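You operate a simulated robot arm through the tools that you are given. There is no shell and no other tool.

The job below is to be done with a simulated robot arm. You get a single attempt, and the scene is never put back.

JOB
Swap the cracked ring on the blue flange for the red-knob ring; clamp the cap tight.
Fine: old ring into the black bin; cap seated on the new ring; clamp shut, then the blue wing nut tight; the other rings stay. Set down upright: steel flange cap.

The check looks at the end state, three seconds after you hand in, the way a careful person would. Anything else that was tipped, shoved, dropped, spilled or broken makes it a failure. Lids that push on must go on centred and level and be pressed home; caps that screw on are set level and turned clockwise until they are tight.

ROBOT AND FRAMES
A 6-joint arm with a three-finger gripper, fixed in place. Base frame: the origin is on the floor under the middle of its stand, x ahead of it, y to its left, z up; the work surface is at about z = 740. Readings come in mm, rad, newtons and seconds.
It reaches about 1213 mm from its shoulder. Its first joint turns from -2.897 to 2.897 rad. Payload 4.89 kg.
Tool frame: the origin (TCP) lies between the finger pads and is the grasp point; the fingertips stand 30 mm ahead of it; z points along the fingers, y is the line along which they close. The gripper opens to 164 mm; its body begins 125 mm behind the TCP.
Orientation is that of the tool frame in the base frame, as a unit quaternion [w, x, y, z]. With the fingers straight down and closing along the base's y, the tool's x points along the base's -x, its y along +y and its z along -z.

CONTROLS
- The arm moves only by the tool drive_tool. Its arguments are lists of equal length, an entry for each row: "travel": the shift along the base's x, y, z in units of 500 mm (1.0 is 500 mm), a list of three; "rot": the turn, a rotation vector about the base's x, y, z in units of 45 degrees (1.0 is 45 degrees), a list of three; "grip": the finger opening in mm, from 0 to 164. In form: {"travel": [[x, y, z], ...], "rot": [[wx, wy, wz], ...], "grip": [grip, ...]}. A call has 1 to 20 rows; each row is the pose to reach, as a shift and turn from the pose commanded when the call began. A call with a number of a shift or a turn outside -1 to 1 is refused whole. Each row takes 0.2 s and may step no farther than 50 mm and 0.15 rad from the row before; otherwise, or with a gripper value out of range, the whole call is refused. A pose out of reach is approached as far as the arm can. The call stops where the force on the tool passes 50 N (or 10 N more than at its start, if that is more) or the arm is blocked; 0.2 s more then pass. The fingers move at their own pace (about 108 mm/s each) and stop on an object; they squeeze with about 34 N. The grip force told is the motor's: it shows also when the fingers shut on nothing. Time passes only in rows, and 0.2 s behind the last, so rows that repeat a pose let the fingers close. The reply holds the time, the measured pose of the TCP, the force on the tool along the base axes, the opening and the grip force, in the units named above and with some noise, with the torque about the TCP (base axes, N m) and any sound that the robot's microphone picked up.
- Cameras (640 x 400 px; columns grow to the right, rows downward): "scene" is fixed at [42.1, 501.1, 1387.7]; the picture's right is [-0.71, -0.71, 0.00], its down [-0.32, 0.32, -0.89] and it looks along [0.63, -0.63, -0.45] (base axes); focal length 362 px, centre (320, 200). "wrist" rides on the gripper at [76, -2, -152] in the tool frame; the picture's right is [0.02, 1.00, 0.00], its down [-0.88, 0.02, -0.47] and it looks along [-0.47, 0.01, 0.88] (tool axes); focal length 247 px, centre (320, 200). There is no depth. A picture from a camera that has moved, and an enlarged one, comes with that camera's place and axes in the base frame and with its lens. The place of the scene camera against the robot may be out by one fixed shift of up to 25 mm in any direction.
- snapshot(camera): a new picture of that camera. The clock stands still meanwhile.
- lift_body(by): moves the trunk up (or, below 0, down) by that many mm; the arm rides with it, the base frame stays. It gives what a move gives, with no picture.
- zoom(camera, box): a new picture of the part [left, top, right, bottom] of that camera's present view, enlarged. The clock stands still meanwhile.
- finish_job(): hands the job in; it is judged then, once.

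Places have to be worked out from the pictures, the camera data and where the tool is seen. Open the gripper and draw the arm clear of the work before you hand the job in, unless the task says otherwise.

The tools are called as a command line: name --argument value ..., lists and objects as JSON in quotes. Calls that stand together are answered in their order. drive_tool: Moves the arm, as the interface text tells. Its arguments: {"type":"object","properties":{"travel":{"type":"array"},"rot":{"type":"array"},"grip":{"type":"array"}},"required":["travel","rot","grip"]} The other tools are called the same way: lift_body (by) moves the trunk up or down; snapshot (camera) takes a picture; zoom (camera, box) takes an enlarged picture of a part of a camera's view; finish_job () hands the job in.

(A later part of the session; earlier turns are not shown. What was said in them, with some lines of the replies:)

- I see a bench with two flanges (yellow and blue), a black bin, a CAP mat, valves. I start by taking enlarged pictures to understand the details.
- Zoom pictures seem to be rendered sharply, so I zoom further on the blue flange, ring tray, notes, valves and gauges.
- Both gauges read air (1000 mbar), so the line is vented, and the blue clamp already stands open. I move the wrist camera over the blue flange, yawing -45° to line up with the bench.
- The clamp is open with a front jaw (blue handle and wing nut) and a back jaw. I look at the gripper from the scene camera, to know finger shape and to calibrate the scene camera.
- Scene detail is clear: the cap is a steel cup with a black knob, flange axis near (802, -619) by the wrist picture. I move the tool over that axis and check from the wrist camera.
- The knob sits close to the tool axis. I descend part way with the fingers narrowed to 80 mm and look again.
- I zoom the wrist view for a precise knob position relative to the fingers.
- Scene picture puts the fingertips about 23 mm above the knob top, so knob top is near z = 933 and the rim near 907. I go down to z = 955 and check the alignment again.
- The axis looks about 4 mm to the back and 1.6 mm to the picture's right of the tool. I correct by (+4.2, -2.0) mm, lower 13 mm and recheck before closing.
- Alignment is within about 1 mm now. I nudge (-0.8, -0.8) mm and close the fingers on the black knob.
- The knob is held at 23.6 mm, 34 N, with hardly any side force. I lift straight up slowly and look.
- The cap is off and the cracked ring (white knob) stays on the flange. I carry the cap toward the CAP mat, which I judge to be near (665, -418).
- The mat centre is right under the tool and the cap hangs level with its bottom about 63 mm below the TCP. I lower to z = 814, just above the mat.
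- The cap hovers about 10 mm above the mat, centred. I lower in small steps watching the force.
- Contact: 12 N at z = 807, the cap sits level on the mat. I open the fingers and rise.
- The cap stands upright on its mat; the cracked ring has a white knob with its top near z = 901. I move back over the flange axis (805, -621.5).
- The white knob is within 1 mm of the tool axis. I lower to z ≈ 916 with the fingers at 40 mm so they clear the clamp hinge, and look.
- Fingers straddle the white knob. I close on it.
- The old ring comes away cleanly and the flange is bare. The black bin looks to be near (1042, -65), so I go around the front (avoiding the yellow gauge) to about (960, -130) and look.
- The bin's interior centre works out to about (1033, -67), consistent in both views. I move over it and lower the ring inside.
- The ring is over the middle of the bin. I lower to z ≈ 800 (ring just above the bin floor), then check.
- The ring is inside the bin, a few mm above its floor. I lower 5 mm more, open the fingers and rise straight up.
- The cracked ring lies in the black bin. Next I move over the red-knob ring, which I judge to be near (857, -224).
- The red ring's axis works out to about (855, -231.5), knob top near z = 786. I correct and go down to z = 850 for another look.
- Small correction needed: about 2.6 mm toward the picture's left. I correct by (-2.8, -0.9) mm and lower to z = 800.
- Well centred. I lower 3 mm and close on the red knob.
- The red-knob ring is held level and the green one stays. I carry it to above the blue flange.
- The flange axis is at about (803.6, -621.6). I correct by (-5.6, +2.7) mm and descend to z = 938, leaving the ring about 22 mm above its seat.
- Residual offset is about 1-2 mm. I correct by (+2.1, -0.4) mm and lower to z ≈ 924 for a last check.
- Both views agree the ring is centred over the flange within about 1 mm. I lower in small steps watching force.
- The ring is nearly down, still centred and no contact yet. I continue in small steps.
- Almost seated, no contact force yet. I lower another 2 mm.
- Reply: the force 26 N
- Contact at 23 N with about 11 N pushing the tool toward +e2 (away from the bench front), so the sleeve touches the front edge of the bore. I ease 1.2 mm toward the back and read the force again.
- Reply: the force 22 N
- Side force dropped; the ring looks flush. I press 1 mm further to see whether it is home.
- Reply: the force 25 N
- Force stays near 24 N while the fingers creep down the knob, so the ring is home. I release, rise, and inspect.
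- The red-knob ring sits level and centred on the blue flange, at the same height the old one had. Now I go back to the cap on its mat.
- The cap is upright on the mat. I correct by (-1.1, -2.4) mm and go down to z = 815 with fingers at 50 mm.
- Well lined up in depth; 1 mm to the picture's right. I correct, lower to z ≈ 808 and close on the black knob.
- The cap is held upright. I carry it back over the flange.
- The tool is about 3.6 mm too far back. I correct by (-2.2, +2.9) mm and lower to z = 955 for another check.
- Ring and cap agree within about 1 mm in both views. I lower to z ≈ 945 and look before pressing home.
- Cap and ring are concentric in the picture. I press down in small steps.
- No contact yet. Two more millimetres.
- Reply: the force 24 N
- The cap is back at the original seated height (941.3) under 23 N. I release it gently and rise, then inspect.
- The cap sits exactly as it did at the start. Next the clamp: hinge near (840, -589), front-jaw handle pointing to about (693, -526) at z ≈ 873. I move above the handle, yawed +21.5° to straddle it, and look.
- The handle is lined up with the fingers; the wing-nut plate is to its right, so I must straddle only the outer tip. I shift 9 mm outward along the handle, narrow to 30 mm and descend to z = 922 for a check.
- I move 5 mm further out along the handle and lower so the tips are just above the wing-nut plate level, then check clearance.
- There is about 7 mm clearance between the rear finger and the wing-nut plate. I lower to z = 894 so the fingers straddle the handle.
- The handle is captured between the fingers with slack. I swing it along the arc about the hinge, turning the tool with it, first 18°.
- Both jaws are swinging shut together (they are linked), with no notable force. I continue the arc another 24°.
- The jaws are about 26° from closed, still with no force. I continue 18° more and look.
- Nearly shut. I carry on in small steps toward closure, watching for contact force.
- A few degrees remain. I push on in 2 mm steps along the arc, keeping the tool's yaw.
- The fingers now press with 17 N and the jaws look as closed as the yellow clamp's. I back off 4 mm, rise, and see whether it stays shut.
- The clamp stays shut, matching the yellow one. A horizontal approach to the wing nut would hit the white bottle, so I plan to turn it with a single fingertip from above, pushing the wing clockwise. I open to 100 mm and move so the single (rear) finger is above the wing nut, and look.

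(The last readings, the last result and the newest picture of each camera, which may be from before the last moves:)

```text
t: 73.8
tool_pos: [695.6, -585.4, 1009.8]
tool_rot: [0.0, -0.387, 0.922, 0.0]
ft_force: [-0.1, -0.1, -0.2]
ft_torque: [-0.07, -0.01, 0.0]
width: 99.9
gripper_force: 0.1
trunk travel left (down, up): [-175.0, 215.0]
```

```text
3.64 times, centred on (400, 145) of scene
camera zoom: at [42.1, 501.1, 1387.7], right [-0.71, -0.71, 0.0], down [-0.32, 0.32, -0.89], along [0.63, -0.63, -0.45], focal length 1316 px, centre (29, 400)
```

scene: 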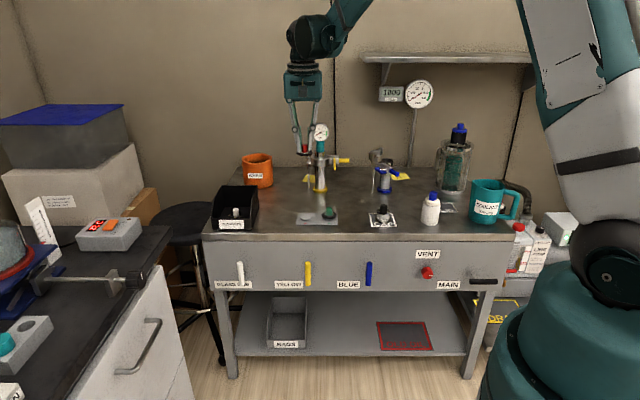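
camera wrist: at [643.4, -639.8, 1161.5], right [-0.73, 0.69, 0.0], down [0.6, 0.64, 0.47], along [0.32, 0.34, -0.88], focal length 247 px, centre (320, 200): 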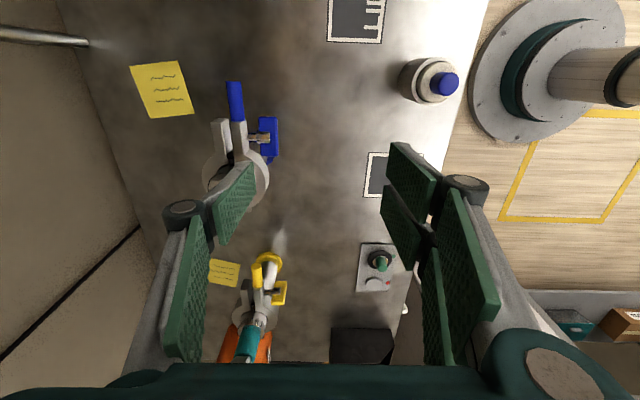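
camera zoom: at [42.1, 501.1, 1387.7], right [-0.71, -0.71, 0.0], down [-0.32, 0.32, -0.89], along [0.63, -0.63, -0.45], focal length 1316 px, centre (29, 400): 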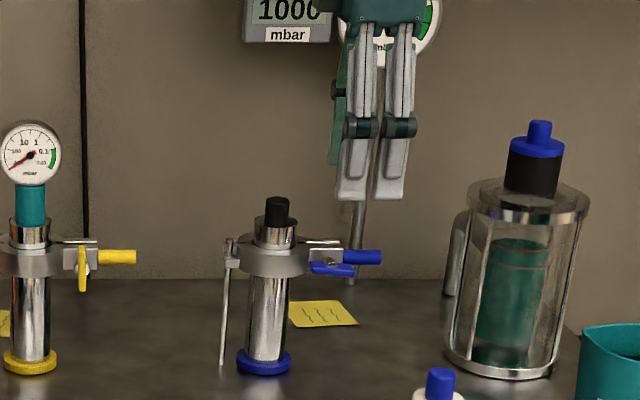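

I zoom into the wrist view around the clamp and wing nut for measurement.

zoom --camera "wrist" --box '[180, 60, 320, 220]'

zoom --camera "wrist" --box '[215, 75, 295, 165]'

```text
2.50 times, centred on (250, 140) of wrist
camera zoom: at [643.4, -639.8, 1161.5], right [-0.73, 0.69, 0.0], down [0.6, 0.64, 0.47], along [0.32, 0.34, -0.88], focal length 617 px, centre (495, 350)
```

zoom: 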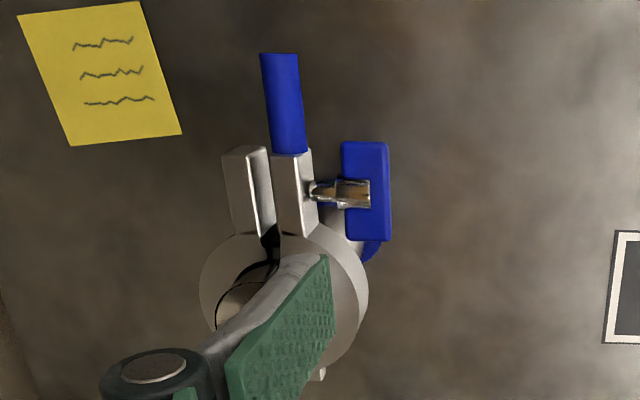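

```text
4.44 times, centred on (255, 120) of wrist
camera zoom: at [643.4, -639.8, 1161.5], right [-0.73, 0.69, 0.0], down [0.6, 0.64, 0.47], along [0.32, 0.34, -0.88], focal length 1098 px, centre (609, 556)
```

zoom: 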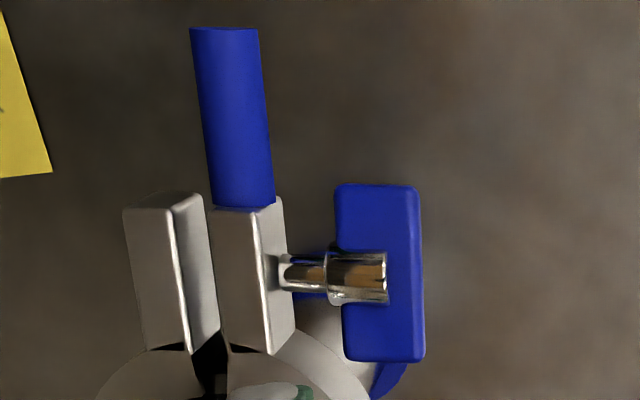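

The nut plate's centre is at about (733.5, -630.4), level, with its right wing to push down for clockwise turning. I place the single finger over the right wing and descend to just above it.

drive_tool --travel '[[-0.0402, -0.029, 0], [-0.0402, -0.029, -0.08], [-0.0402, -0.029, -0.15], [-0.0402, -0.029, -0.18], [-0.0402, -0.029, -0.18]]' --rot '[[0, 0, 0], [0, 0, 0], [0, 0, 0], [0, 0, 0], [0, 0, 0]]' --grip '[100, 100, 100, 100, 100]'

zoom --camera "wrist" --box '[160, 60, 340, 240]'

zoom --camera "scene" --box '[370, 125, 425, 185]'

```text
t: 75.0
tool_pos: [675.2, -599.8, 919.1]
tool_rot: [0.0, -0.387, 0.922, 0.0]
ft_force: [0.7, 0.1, -0.7]
ft_torque: [0.05, 0.06, 0.03]
width: 100.1
gripper_force: 0.1
trunk travel left (down, up): [-175.0, 215.0]
```

```text
2.22 times, centred on (250, 150) of wrist
camera zoom: at [623.2, -654.6, 1071.0], right [-0.73, 0.69, 0.0], down [0.6, 0.64, 0.47], along [0.32, 0.34, -0.88], focal length 549 px, centre (476, 311)
```

zoom: 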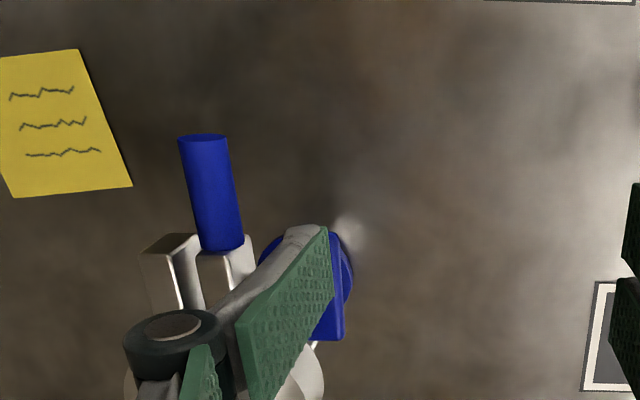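

```text
6.67 times, centred on (398, 155) of scene
camera zoom: at [42.1, 501.1, 1387.7], right [-0.71, -0.71, 0.0], down [-0.32, 0.32, -0.89], along [0.63, -0.63, -0.45], focal length 2413 px, centre (-197, 500)
```

zoom: 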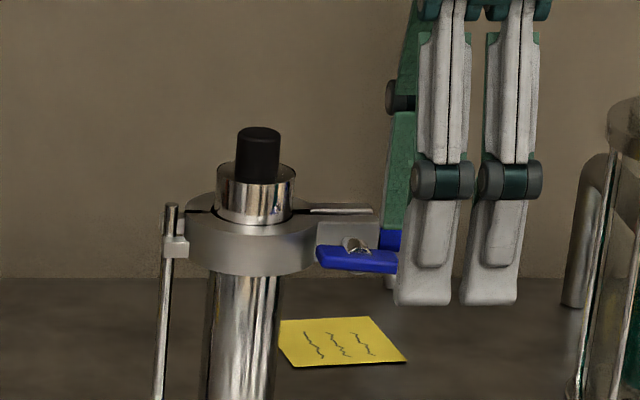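

The finger is above the right wing's outer part. I push down slowly; the wing should rotate clockwise.

drive_tool --travel '[[0, 0, -0.01], [0, 0, -0.02], [0, 0, -0.028], [0, 0, -0.036], [0, 0, -0.044]]' --rot '[[0, 0, 0], [0, 0, 0], [0, 0, 0], [0, 0, 0], [0, 0, 0]]' --grip '[100, 100, 100, 100, 100]'

zoom --camera "scene" --box '[370, 125, 425, 185]'

zoom --camera "wrist" --box '[160, 60, 340, 240]'

```text
t: 76.2
tool_pos: [675.8, -600.2, 898.1]
tool_rot: [0.0, -0.386, 0.923, 0.001]
ft_force: [-2.3, -0.6, 4.7]
ft_torque: [-0.18, -0.11, -0.14]
width: 100.3
gripper_force: 0.7
trunk travel left (down, up): [-175.0, 215.0]
```

```text
6.67 times, centred on (398, 155) of scene
camera zoom: at [42.1, 501.1, 1387.7], right [-0.71, -0.71, 0.0], down [-0.32, 0.32, -0.89], along [0.63, -0.63, -0.45], focal length 2413 px, centre (-197, 500)
```

zoom: 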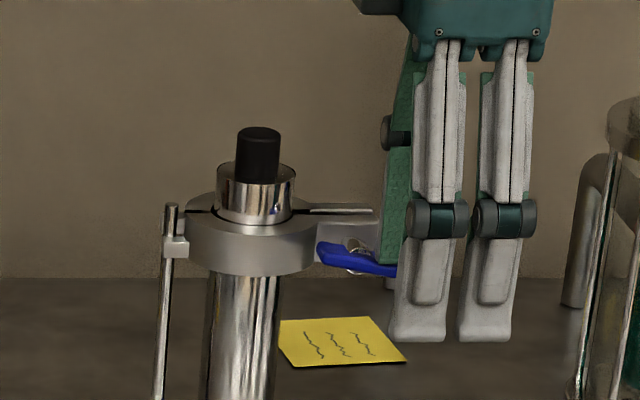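

```text
2.22 times, centred on (250, 150) of wrist
camera zoom: at [623.2, -654.1, 1050.5], right [-0.73, 0.69, 0.0], down [0.6, 0.64, 0.47], along [0.32, 0.34, -0.88], focal length 549 px, centre (476, 311)
```

zoom: 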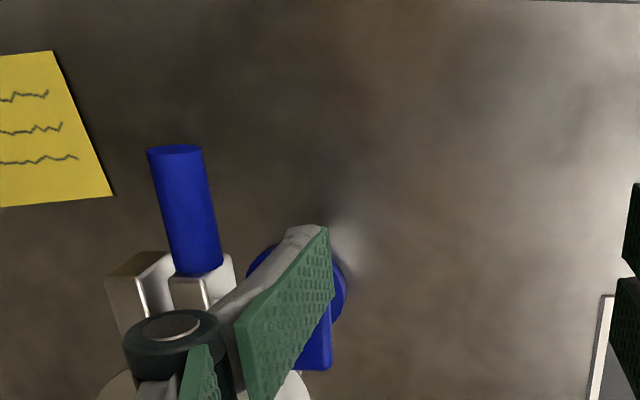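

It turns easily (5 N). I push further down.

drive_tool --travel '[[0, 0, -0.008], [0, 0, -0.016], [0, 0, -0.024], [0, 0, -0.032], [0, 0, -0.04]]' --rot '[[0, 0, 0], [0, 0, 0], [0, 0, 0], [0, 0, 0], [0, 0, 0]]' --grip '[100, 100, 100, 100, 100]'

zoom --camera "scene" --box '[370, 125, 425, 185]'

zoom --camera "wrist" --box '[160, 60, 340, 240]'

```text
t: 77.4
tool_pos: [674.7, -599.3, 877.3]
tool_rot: [0.0, -0.387, 0.922, 0.0]
ft_force: [-1.6, -0.9, 0.2]
ft_torque: [-0.02, 0.04, 0.01]
width: 100.2
gripper_force: 0.6
trunk travel left (down, up): [-175.0, 215.0]
```

```text
6.67 times, centred on (398, 155) of scene
camera zoom: at [42.1, 501.1, 1387.7], right [-0.71, -0.71, 0.0], down [-0.32, 0.32, -0.89], along [0.63, -0.63, -0.45], focal length 2413 px, centre (-197, 500)
```

zoom: 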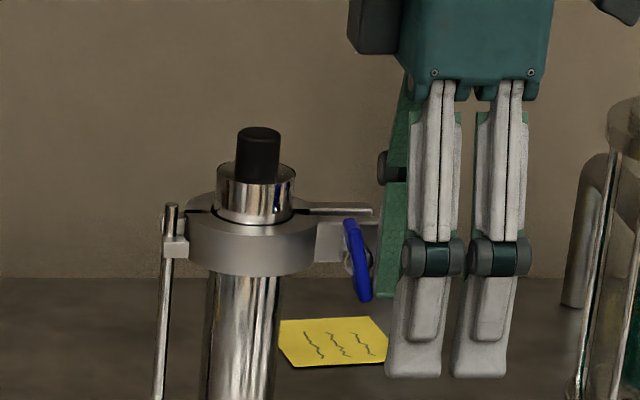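

```text
2.22 times, centred on (250, 150) of wrist
camera zoom: at [622.9, -654.0, 1030.0], right [-0.73, 0.69, 0.0], down [0.6, 0.64, 0.47], along [0.32, 0.34, -0.88], focal length 549 px, centre (476, 311)
```

zoom: 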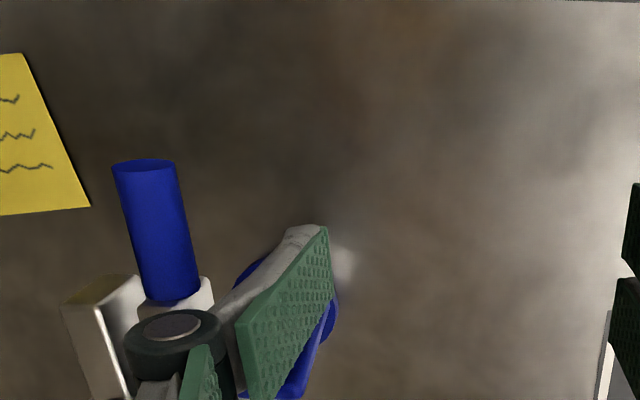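

The nut has turned to about 78°. Next I lift the finger over the plate to the left of the upper wing, so I can push that wing to the right.

drive_tool --travel '[[0, 0, 0.063], [0, 0, 0.126], [0.0322, 0.0322, 0.126], [0.0644, 0.0644, 0.126], [0.0644, 0.0644, 0.095], [0.0644, 0.0644, 0.076], [0.0644, 0.0644, 0.076]]' --rot '[[0, 0, 0], [0, 0, 0], [0, 0, 0], [0, 0, 0], [0, 0, 0], [0, 0, 0], [0, 0, 0]]' --grip '[100, 100, 100, 100, 100, 100, 100]'

zoom --camera "scene" --box '[365, 125, 420, 185]'

zoom --camera "wrist" --box '[160, 60, 340, 240]'

```text
t: 79.0
tool_pos: [707.5, -567.1, 917.3]
tool_rot: [0.0, -0.387, 0.922, 0.0]
ft_force: [0.8, -0.2, -0.3]
ft_torque: [0.04, 0.04, -0.01]
width: 100.0
gripper_force: 0.1
trunk travel left (down, up): [-175.0, 215.0]
```

```text
6.67 times, centred on (392, 155) of scene
camera zoom: at [42.1, 501.1, 1387.7], right [-0.71, -0.71, 0.0], down [-0.32, 0.32, -0.89], along [0.63, -0.63, -0.45], focal length 2413 px, centre (-163, 500)
```

zoom: 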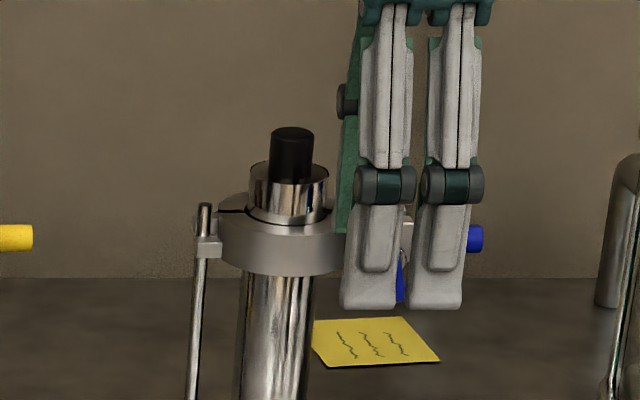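

```text
2.22 times, centred on (250, 150) of wrist
camera zoom: at [655.4, -622.7, 1068.4], right [-0.73, 0.69, 0.0], down [0.6, 0.64, 0.47], along [0.32, 0.34, -0.88], focal length 549 px, centre (476, 311)
```

zoom: 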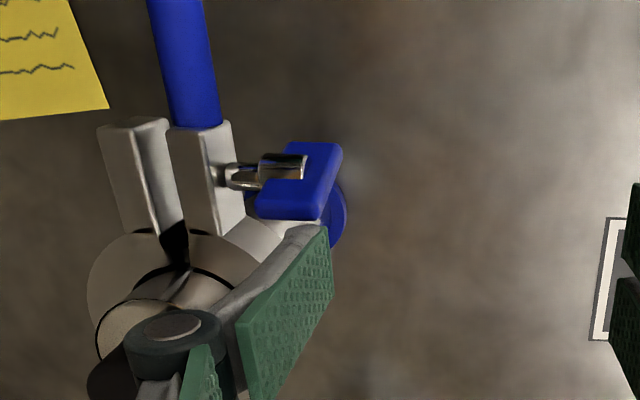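

The finger is just left of the upper wing. I push it to the right in small steps.

drive_tool --travel '[[-0.0085, -0.0085, -0.003], [-0.017, -0.017, -0.004], [-0.0255, -0.0255, -0.004], [-0.034, -0.034, -0.004], [-0.0425, -0.0425, -0.004], [-0.051, -0.051, -0.004], [-0.058, -0.058, -0.004], [-0.0644, -0.0644, -0.004]]' --rot '[[0, 0, 0], [0, 0, 0], [0, 0, 0], [0, 0, 0], [0, 0, 0], [0, 0, 0], [0, 0, 0], [0, 0, 0]]' --grip '[100, 100, 100, 100, 100, 100, 100, 100]'

zoom --camera "scene" --box '[365, 125, 420, 185]'

zoom --camera "wrist" --box '[160, 60, 340, 240]'

```text
t: 79.8
tool_pos: [701.7, -573.3, 914.6]
tool_rot: [0.003, -0.389, 0.921, 0.0]
ft_force: [10.8, 10.0, 4.5]
ft_torque: [-0.11, -0.38, 0.8]
width: 100.9
gripper_force: 0.8
trunk travel left (down, up): [-175.0, 215.0]
stopped in row 3: the force on the tool passed its limit at 58 N (the readings are from after the stop); the commanded pose is now the measured one
```

```text
6.67 times, centred on (392, 155) of scene
camera zoom: at [42.1, 501.1, 1387.7], right [-0.71, -0.71, 0.0], down [-0.32, 0.32, -0.89], along [0.63, -0.63, -0.45], focal length 2413 px, centre (-163, 500)
```

zoom: 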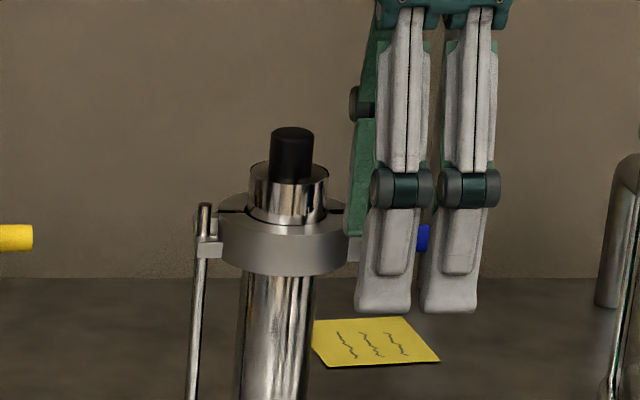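

```text
2.22 times, centred on (250, 150) of wrist
camera zoom: at [649.6, -628.5, 1066.3], right [-0.73, 0.68, 0.0], down [0.6, 0.64, 0.48], along [0.33, 0.35, -0.88], focal length 549 px, centre (476, 311)
```

zoom: 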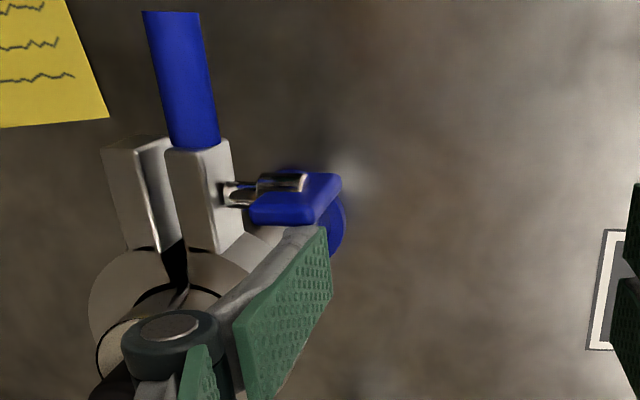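

The push met a firm stop (58 N) — the nut seems to have reached tight near vertical, like the yellow one. I back off left, rise, and inspect.

drive_tool --travel '[[0.01, 0.01, 0], [0.016, 0.016, 0], [0.016, 0.016, 0.05], [0.016, 0.016, 0.12], [0.016, 0.016, 0.2], [0.016, 0.016, 0.2]]' --rot '[[0, 0, 0], [0, 0, 0], [0, 0, 0], [0, 0, 0], [0, 0, 0], [0, 0, 0]]' --grip '[100, 100, 100, 100, 100, 100]'

zoom --camera "scene" --box '[368, 140, 412, 185]'

zoom --camera "wrist" --box '[180, 60, 320, 220]'

```text
t: 81.2
tool_pos: [709.2, -566.5, 1015.2]
tool_rot: [0.002, -0.389, 0.921, 0.001]
ft_force: [-0.1, -0.1, 0.3]
ft_torque: [-0.05, -0.05, 0.02]
width: 100.2
gripper_force: 0.0
trunk travel left (down, up): [-175.0, 215.0]
```

```text
8.89 times, centred on (390, 162) of scene
camera zoom: at [42.1, 501.1, 1387.7], right [-0.71, -0.71, 0.0], down [-0.32, 0.32, -0.89], along [0.63, -0.63, -0.45], focal length 3218 px, centre (-302, 533)
```

zoom: 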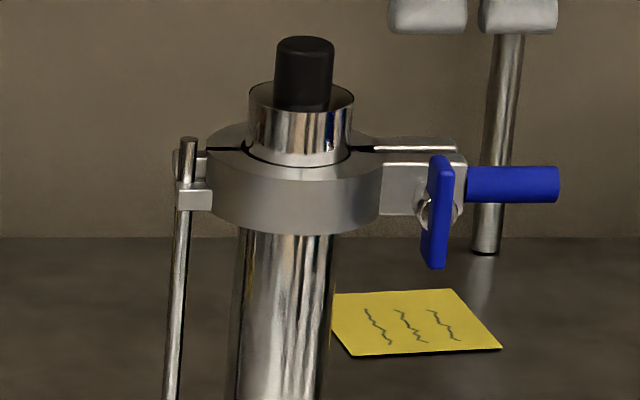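

```text
2.50 times, centred on (250, 140) of wrist
camera zoom: at [656.5, -622.3, 1167.4], right [-0.73, 0.68, 0.0], down [0.6, 0.64, 0.48], along [0.33, 0.35, -0.88], focal length 617 px, centre (495, 350)
```

zoom: 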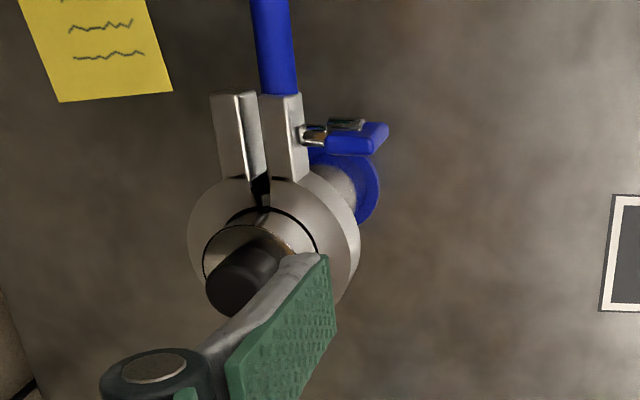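

The wing nut now stands exactly vertical, like the tight yellow one, and the gap between the clamp ears has narrowed. I repeat a slow push on the upper wing to verify it is truly at its stop.

drive_tool --travel '[[0, 0, -0.07], [0, 0, -0.14], [0, 0, -0.19], [0, 0, -0.2], [0, 0, -0.2]]' --rot '[[0, 0, 0], [0, 0, 0], [0, 0, 0], [0, 0, 0], [0, 0, 0]]' --grip '[100, 100, 100, 100, 100]'

drive_tool --travel '[[-0.003, -0.003, 0], [-0.006, -0.006, 0], [-0.009, -0.009, 0], [-0.011, -0.011, 0], [-0.013, -0.013, 0], [-0.015, -0.015, 0], [-0.017, -0.017, 0], [-0.019, -0.019, 0], [-0.021, -0.021, 0], [-0.023, -0.023, 0]]' --rot '[[0, 0, 0], [0, 0, 0], [0, 0, 0], [0, 0, 0], [0, 0, 0], [0, 0, 0], [0, 0, 0], [0, 0, 0], [0, 0, 0], [0, 0, 0]]' --grip '[100, 100, 100, 100, 100, 100, 100, 100, 100, 100]'

zoom --camera "wrist" --box '[160, 60, 340, 240]'

zoom --camera "scene" --box '[365, 125, 420, 185]'

```text
t: 82.4
tool_pos: [707.9, -566.5, 914.1]
tool_rot: [0.002, -0.389, 0.921, 0.001]
ft_force: [-0.6, -0.2, 0.1]
ft_torque: [0.04, 0.04, 0.02]
width: 100.3
gripper_force: 0.0
trunk travel left (down, up): [-175.0, 215.0]
```

```text
t: 84.4
tool_pos: [702.3, -572.9, 914.1]
tool_rot: [0.005, -0.393, 0.92, 0.003]
ft_force: [9.7, 9.6, 2.4]
ft_torque: [0.01, -0.2, 0.66]
width: 100.4
gripper_force: 0.3
trunk travel left (down, up): [-175.0, 215.0]
stopped in row 10: the force on the tool passed its limit at 53 N (the readings are from after the stop); the commanded pose is now the measured one
```

```text
2.22 times, centred on (250, 150) of wrist
camera zoom: at [649.3, -629.4, 1065.7], right [-0.74, 0.68, 0.0], down [0.59, 0.65, 0.48], along [0.33, 0.35, -0.88], focal length 549 px, centre (476, 311)
```

zoom: 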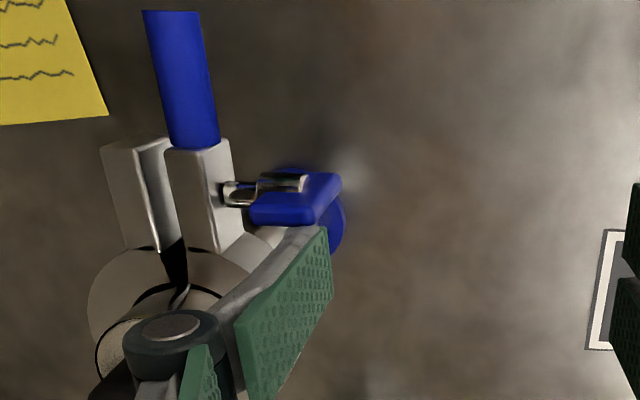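

```text
6.67 times, centred on (392, 155) of scene
camera zoom: at [42.1, 501.1, 1387.7], right [-0.71, -0.71, 0.0], down [-0.32, 0.32, -0.89], along [0.63, -0.63, -0.45], focal length 2413 px, centre (-163, 500)
```

zoom: 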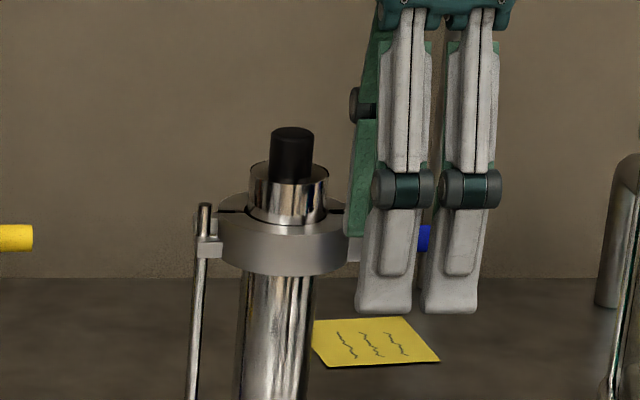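

Same firm stop at the same place (53 N), so the wing nut is tight. I back off, rise and draw the arm clear of the bench.

drive_tool --travel '[[0.01, 0.01, 0], [0.016, 0.016, 0], [0.016, 0.016, 0.07], [0.016, 0.016, 0.15], [0.016, 0.016, 0.24], [0.016, 0.016, 0.32], [-0.02, 0.1, 0.38], [-0.06, 0.18, 0.4], [-0.1, 0.26, 0.4], [-0.13, 0.34, 0.4], [-0.14, 0.42, 0.4], [-0.14, 0.45, 0.4], [-0.14, 0.45, 0.4]]' --rot '[[0, 0, 0], [0, 0, 0], [0, 0, 0], [0, 0, 0], [0, 0, 0], [0, 0, 0], [0, 0, 0], [0, 0, 0], [0, 0, 0], [0, 0, 0], [0, 0, 0], [0, 0, 0], [0, 0, 0]]' --grip '[100, 100, 100, 100, 100, 100, 100, 100, 100, 100, 100, 100, 100]'

snapshot --camera "scene"

zoom --camera "scene" --box '[368, 135, 412, 190]'

zoom --camera "scene" --box '[200, 120, 360, 240]'

snapshot --camera "wrist"

```text
refused: row 7 steps farther than a row can; nothing moved
```

```text
taken
```

scene: 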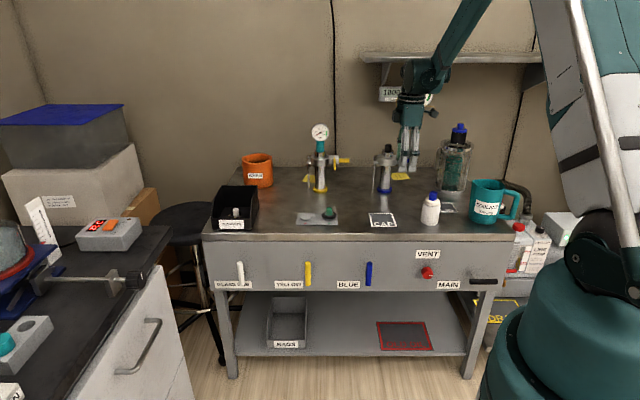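

```text
7.27 times, centred on (390, 162) of scene
camera zoom: at [42.1, 501.1, 1387.7], right [-0.71, -0.71, 0.0], down [-0.32, 0.32, -0.89], along [0.63, -0.63, -0.45], focal length 2633 px, centre (-189, 473)
```

zoom: 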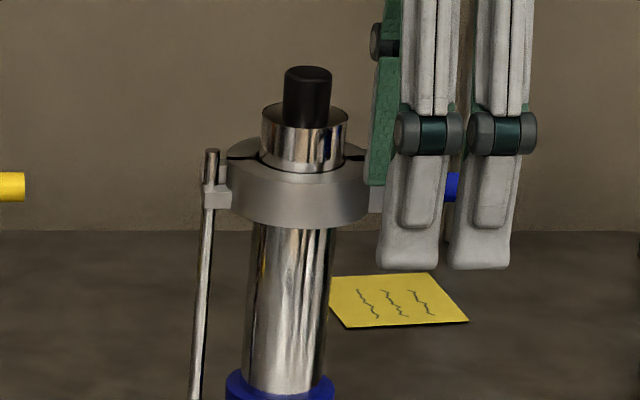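

```text
3.33 times, centred on (280, 180) of scene
camera zoom: at [42.1, 501.1, 1387.7], right [-0.71, -0.71, 0.0], down [-0.32, 0.32, -0.89], along [0.63, -0.63, -0.45], focal length 1207 px, centre (453, 267)
```

zoom: 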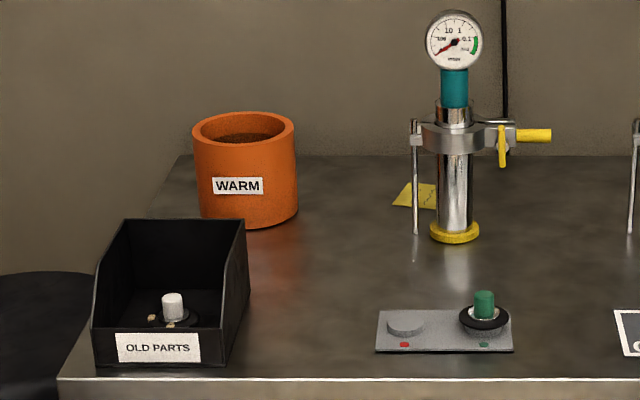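

```text
taken
camera wrist: at [649.3, -629.4, 1065.7], right [-0.74, 0.68, 0.0], down [0.59, 0.65, 0.48], along [0.33, 0.35, -0.88], focal length 247 px, centre (320, 200)
```

wrist: 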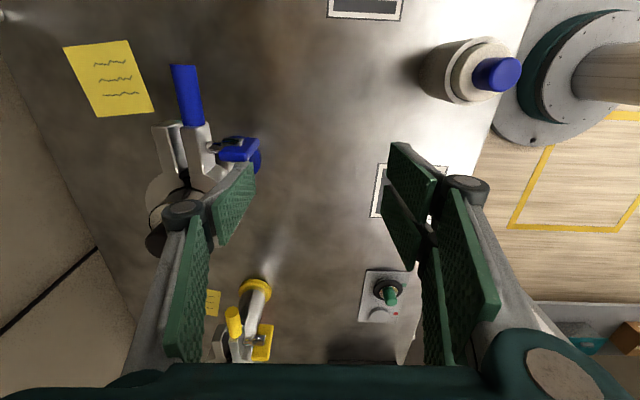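

The call was refused for one step being too long. Everything else is in place; I redo the retreat with shorter steps, straight up first.

drive_tool --travel '[[0.01, 0.01, 0], [0.016, 0.016, 0], [0.016, 0.016, 0.07], [0.016, 0.016, 0.15], [0.016, 0.016, 0.23], [0.016, 0.016, 0.31], [0.0, 0.07, 0.35], [-0.02, 0.15, 0.38], [-0.04, 0.23, 0.4], [-0.06, 0.31, 0.4], [-0.08, 0.39, 0.4], [-0.1, 0.46, 0.4], [-0.1, 0.46, 0.4]]' --rot '[[0, 0, 0], [0, 0, 0], [0, 0, 0], [0, 0, 0], [0, 0, 0], [0, 0, 0], [0, 0, 0], [0, 0, 0], [0, 0, 0], [0, 0, 0], [0, 0, 0], [0, 0, 0], [0, 0, 0]]' --grip '[100, 100, 100, 100, 100, 100, 100, 100, 100, 100, 100, 100, 100]'

snapshot --camera "scene"

zoom --camera "scene" --box '[368, 140, 412, 190]'

snapshot --camera "wrist"

```text
t: 87.2
tool_pos: [649.0, -343.7, 1113.9]
tool_rot: [0.005, -0.392, 0.92, 0.002]
ft_force: [-0.8, -0.1, 1.2]
ft_torque: [-0.03, -0.06, -0.01]
width: 99.9
gripper_force: 0.1
trunk travel left (down, up): [-175.0, 215.0]
```

```text
taken
```

scene: 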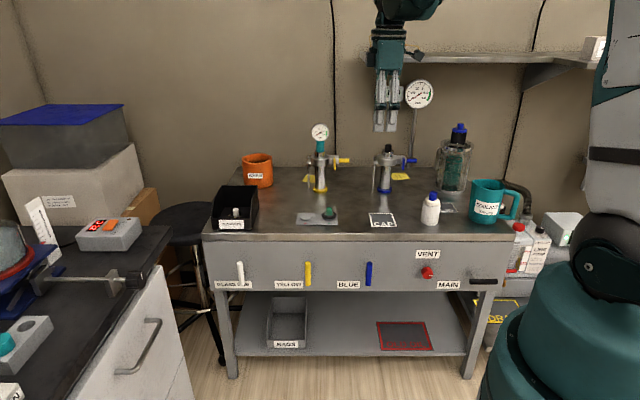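

```text
8.00 times, centred on (390, 165) of scene
camera zoom: at [42.1, 501.1, 1387.7], right [-0.71, -0.71, 0.0], down [-0.32, 0.32, -0.89], along [0.63, -0.63, -0.45], focal length 2896 px, centre (-240, 480)
```

zoom: 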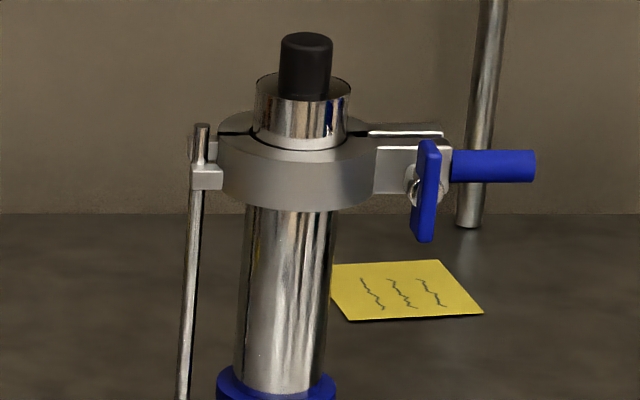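

```text
taken
camera wrist: at [596.4, -400.0, 1265.8], right [-0.73, 0.68, 0.0], down [0.59, 0.64, 0.48], along [0.33, 0.35, -0.88], focal length 247 px, centre (320, 200)
```

wrist: 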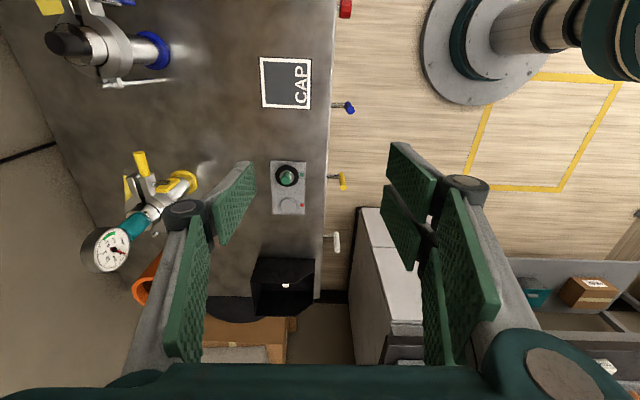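

The final pictures show the old ring in the black bin and the cap seated level on the red-knob ring. The clamp is shut like the yellow one, the blue wing nut is tight and vertical, the green ring is untouched, and the arm is clear with the gripper open. I hand in the job.

finish_job

```text
The job is handed in.
```

I swapped the rings and closed the blue flange up again, then handed the job in. I don't have the check's verdict yet.

- **Old ring:** the cracked ring (white knob) is lying in the black OLD PARTS bin.
- **New ring:** the red-knob ring sits level and centred on the blue flange, at the same height as the old one.
- **Cap:** I set it upright on the CAP mat while I changed the ring. It is now back on the new ring, level and at its original height.
- **Clamp:** both halves are shut, and the gap between the jaw ends matches the closed yellow clamp.
- **Wing nut:** it took about a quarter turn clockwise to reach a firm stop. I pushed it again with 53 N and it did not move, and it stands vertical like the yellow one. I turned it with a fingertip from above, because a straight-on grip would have hit the white bottle.

In the last pictures the green ring is still on its tray and nothing else looks moved or tipped. The gripper is open and the arm is clear of the bench.
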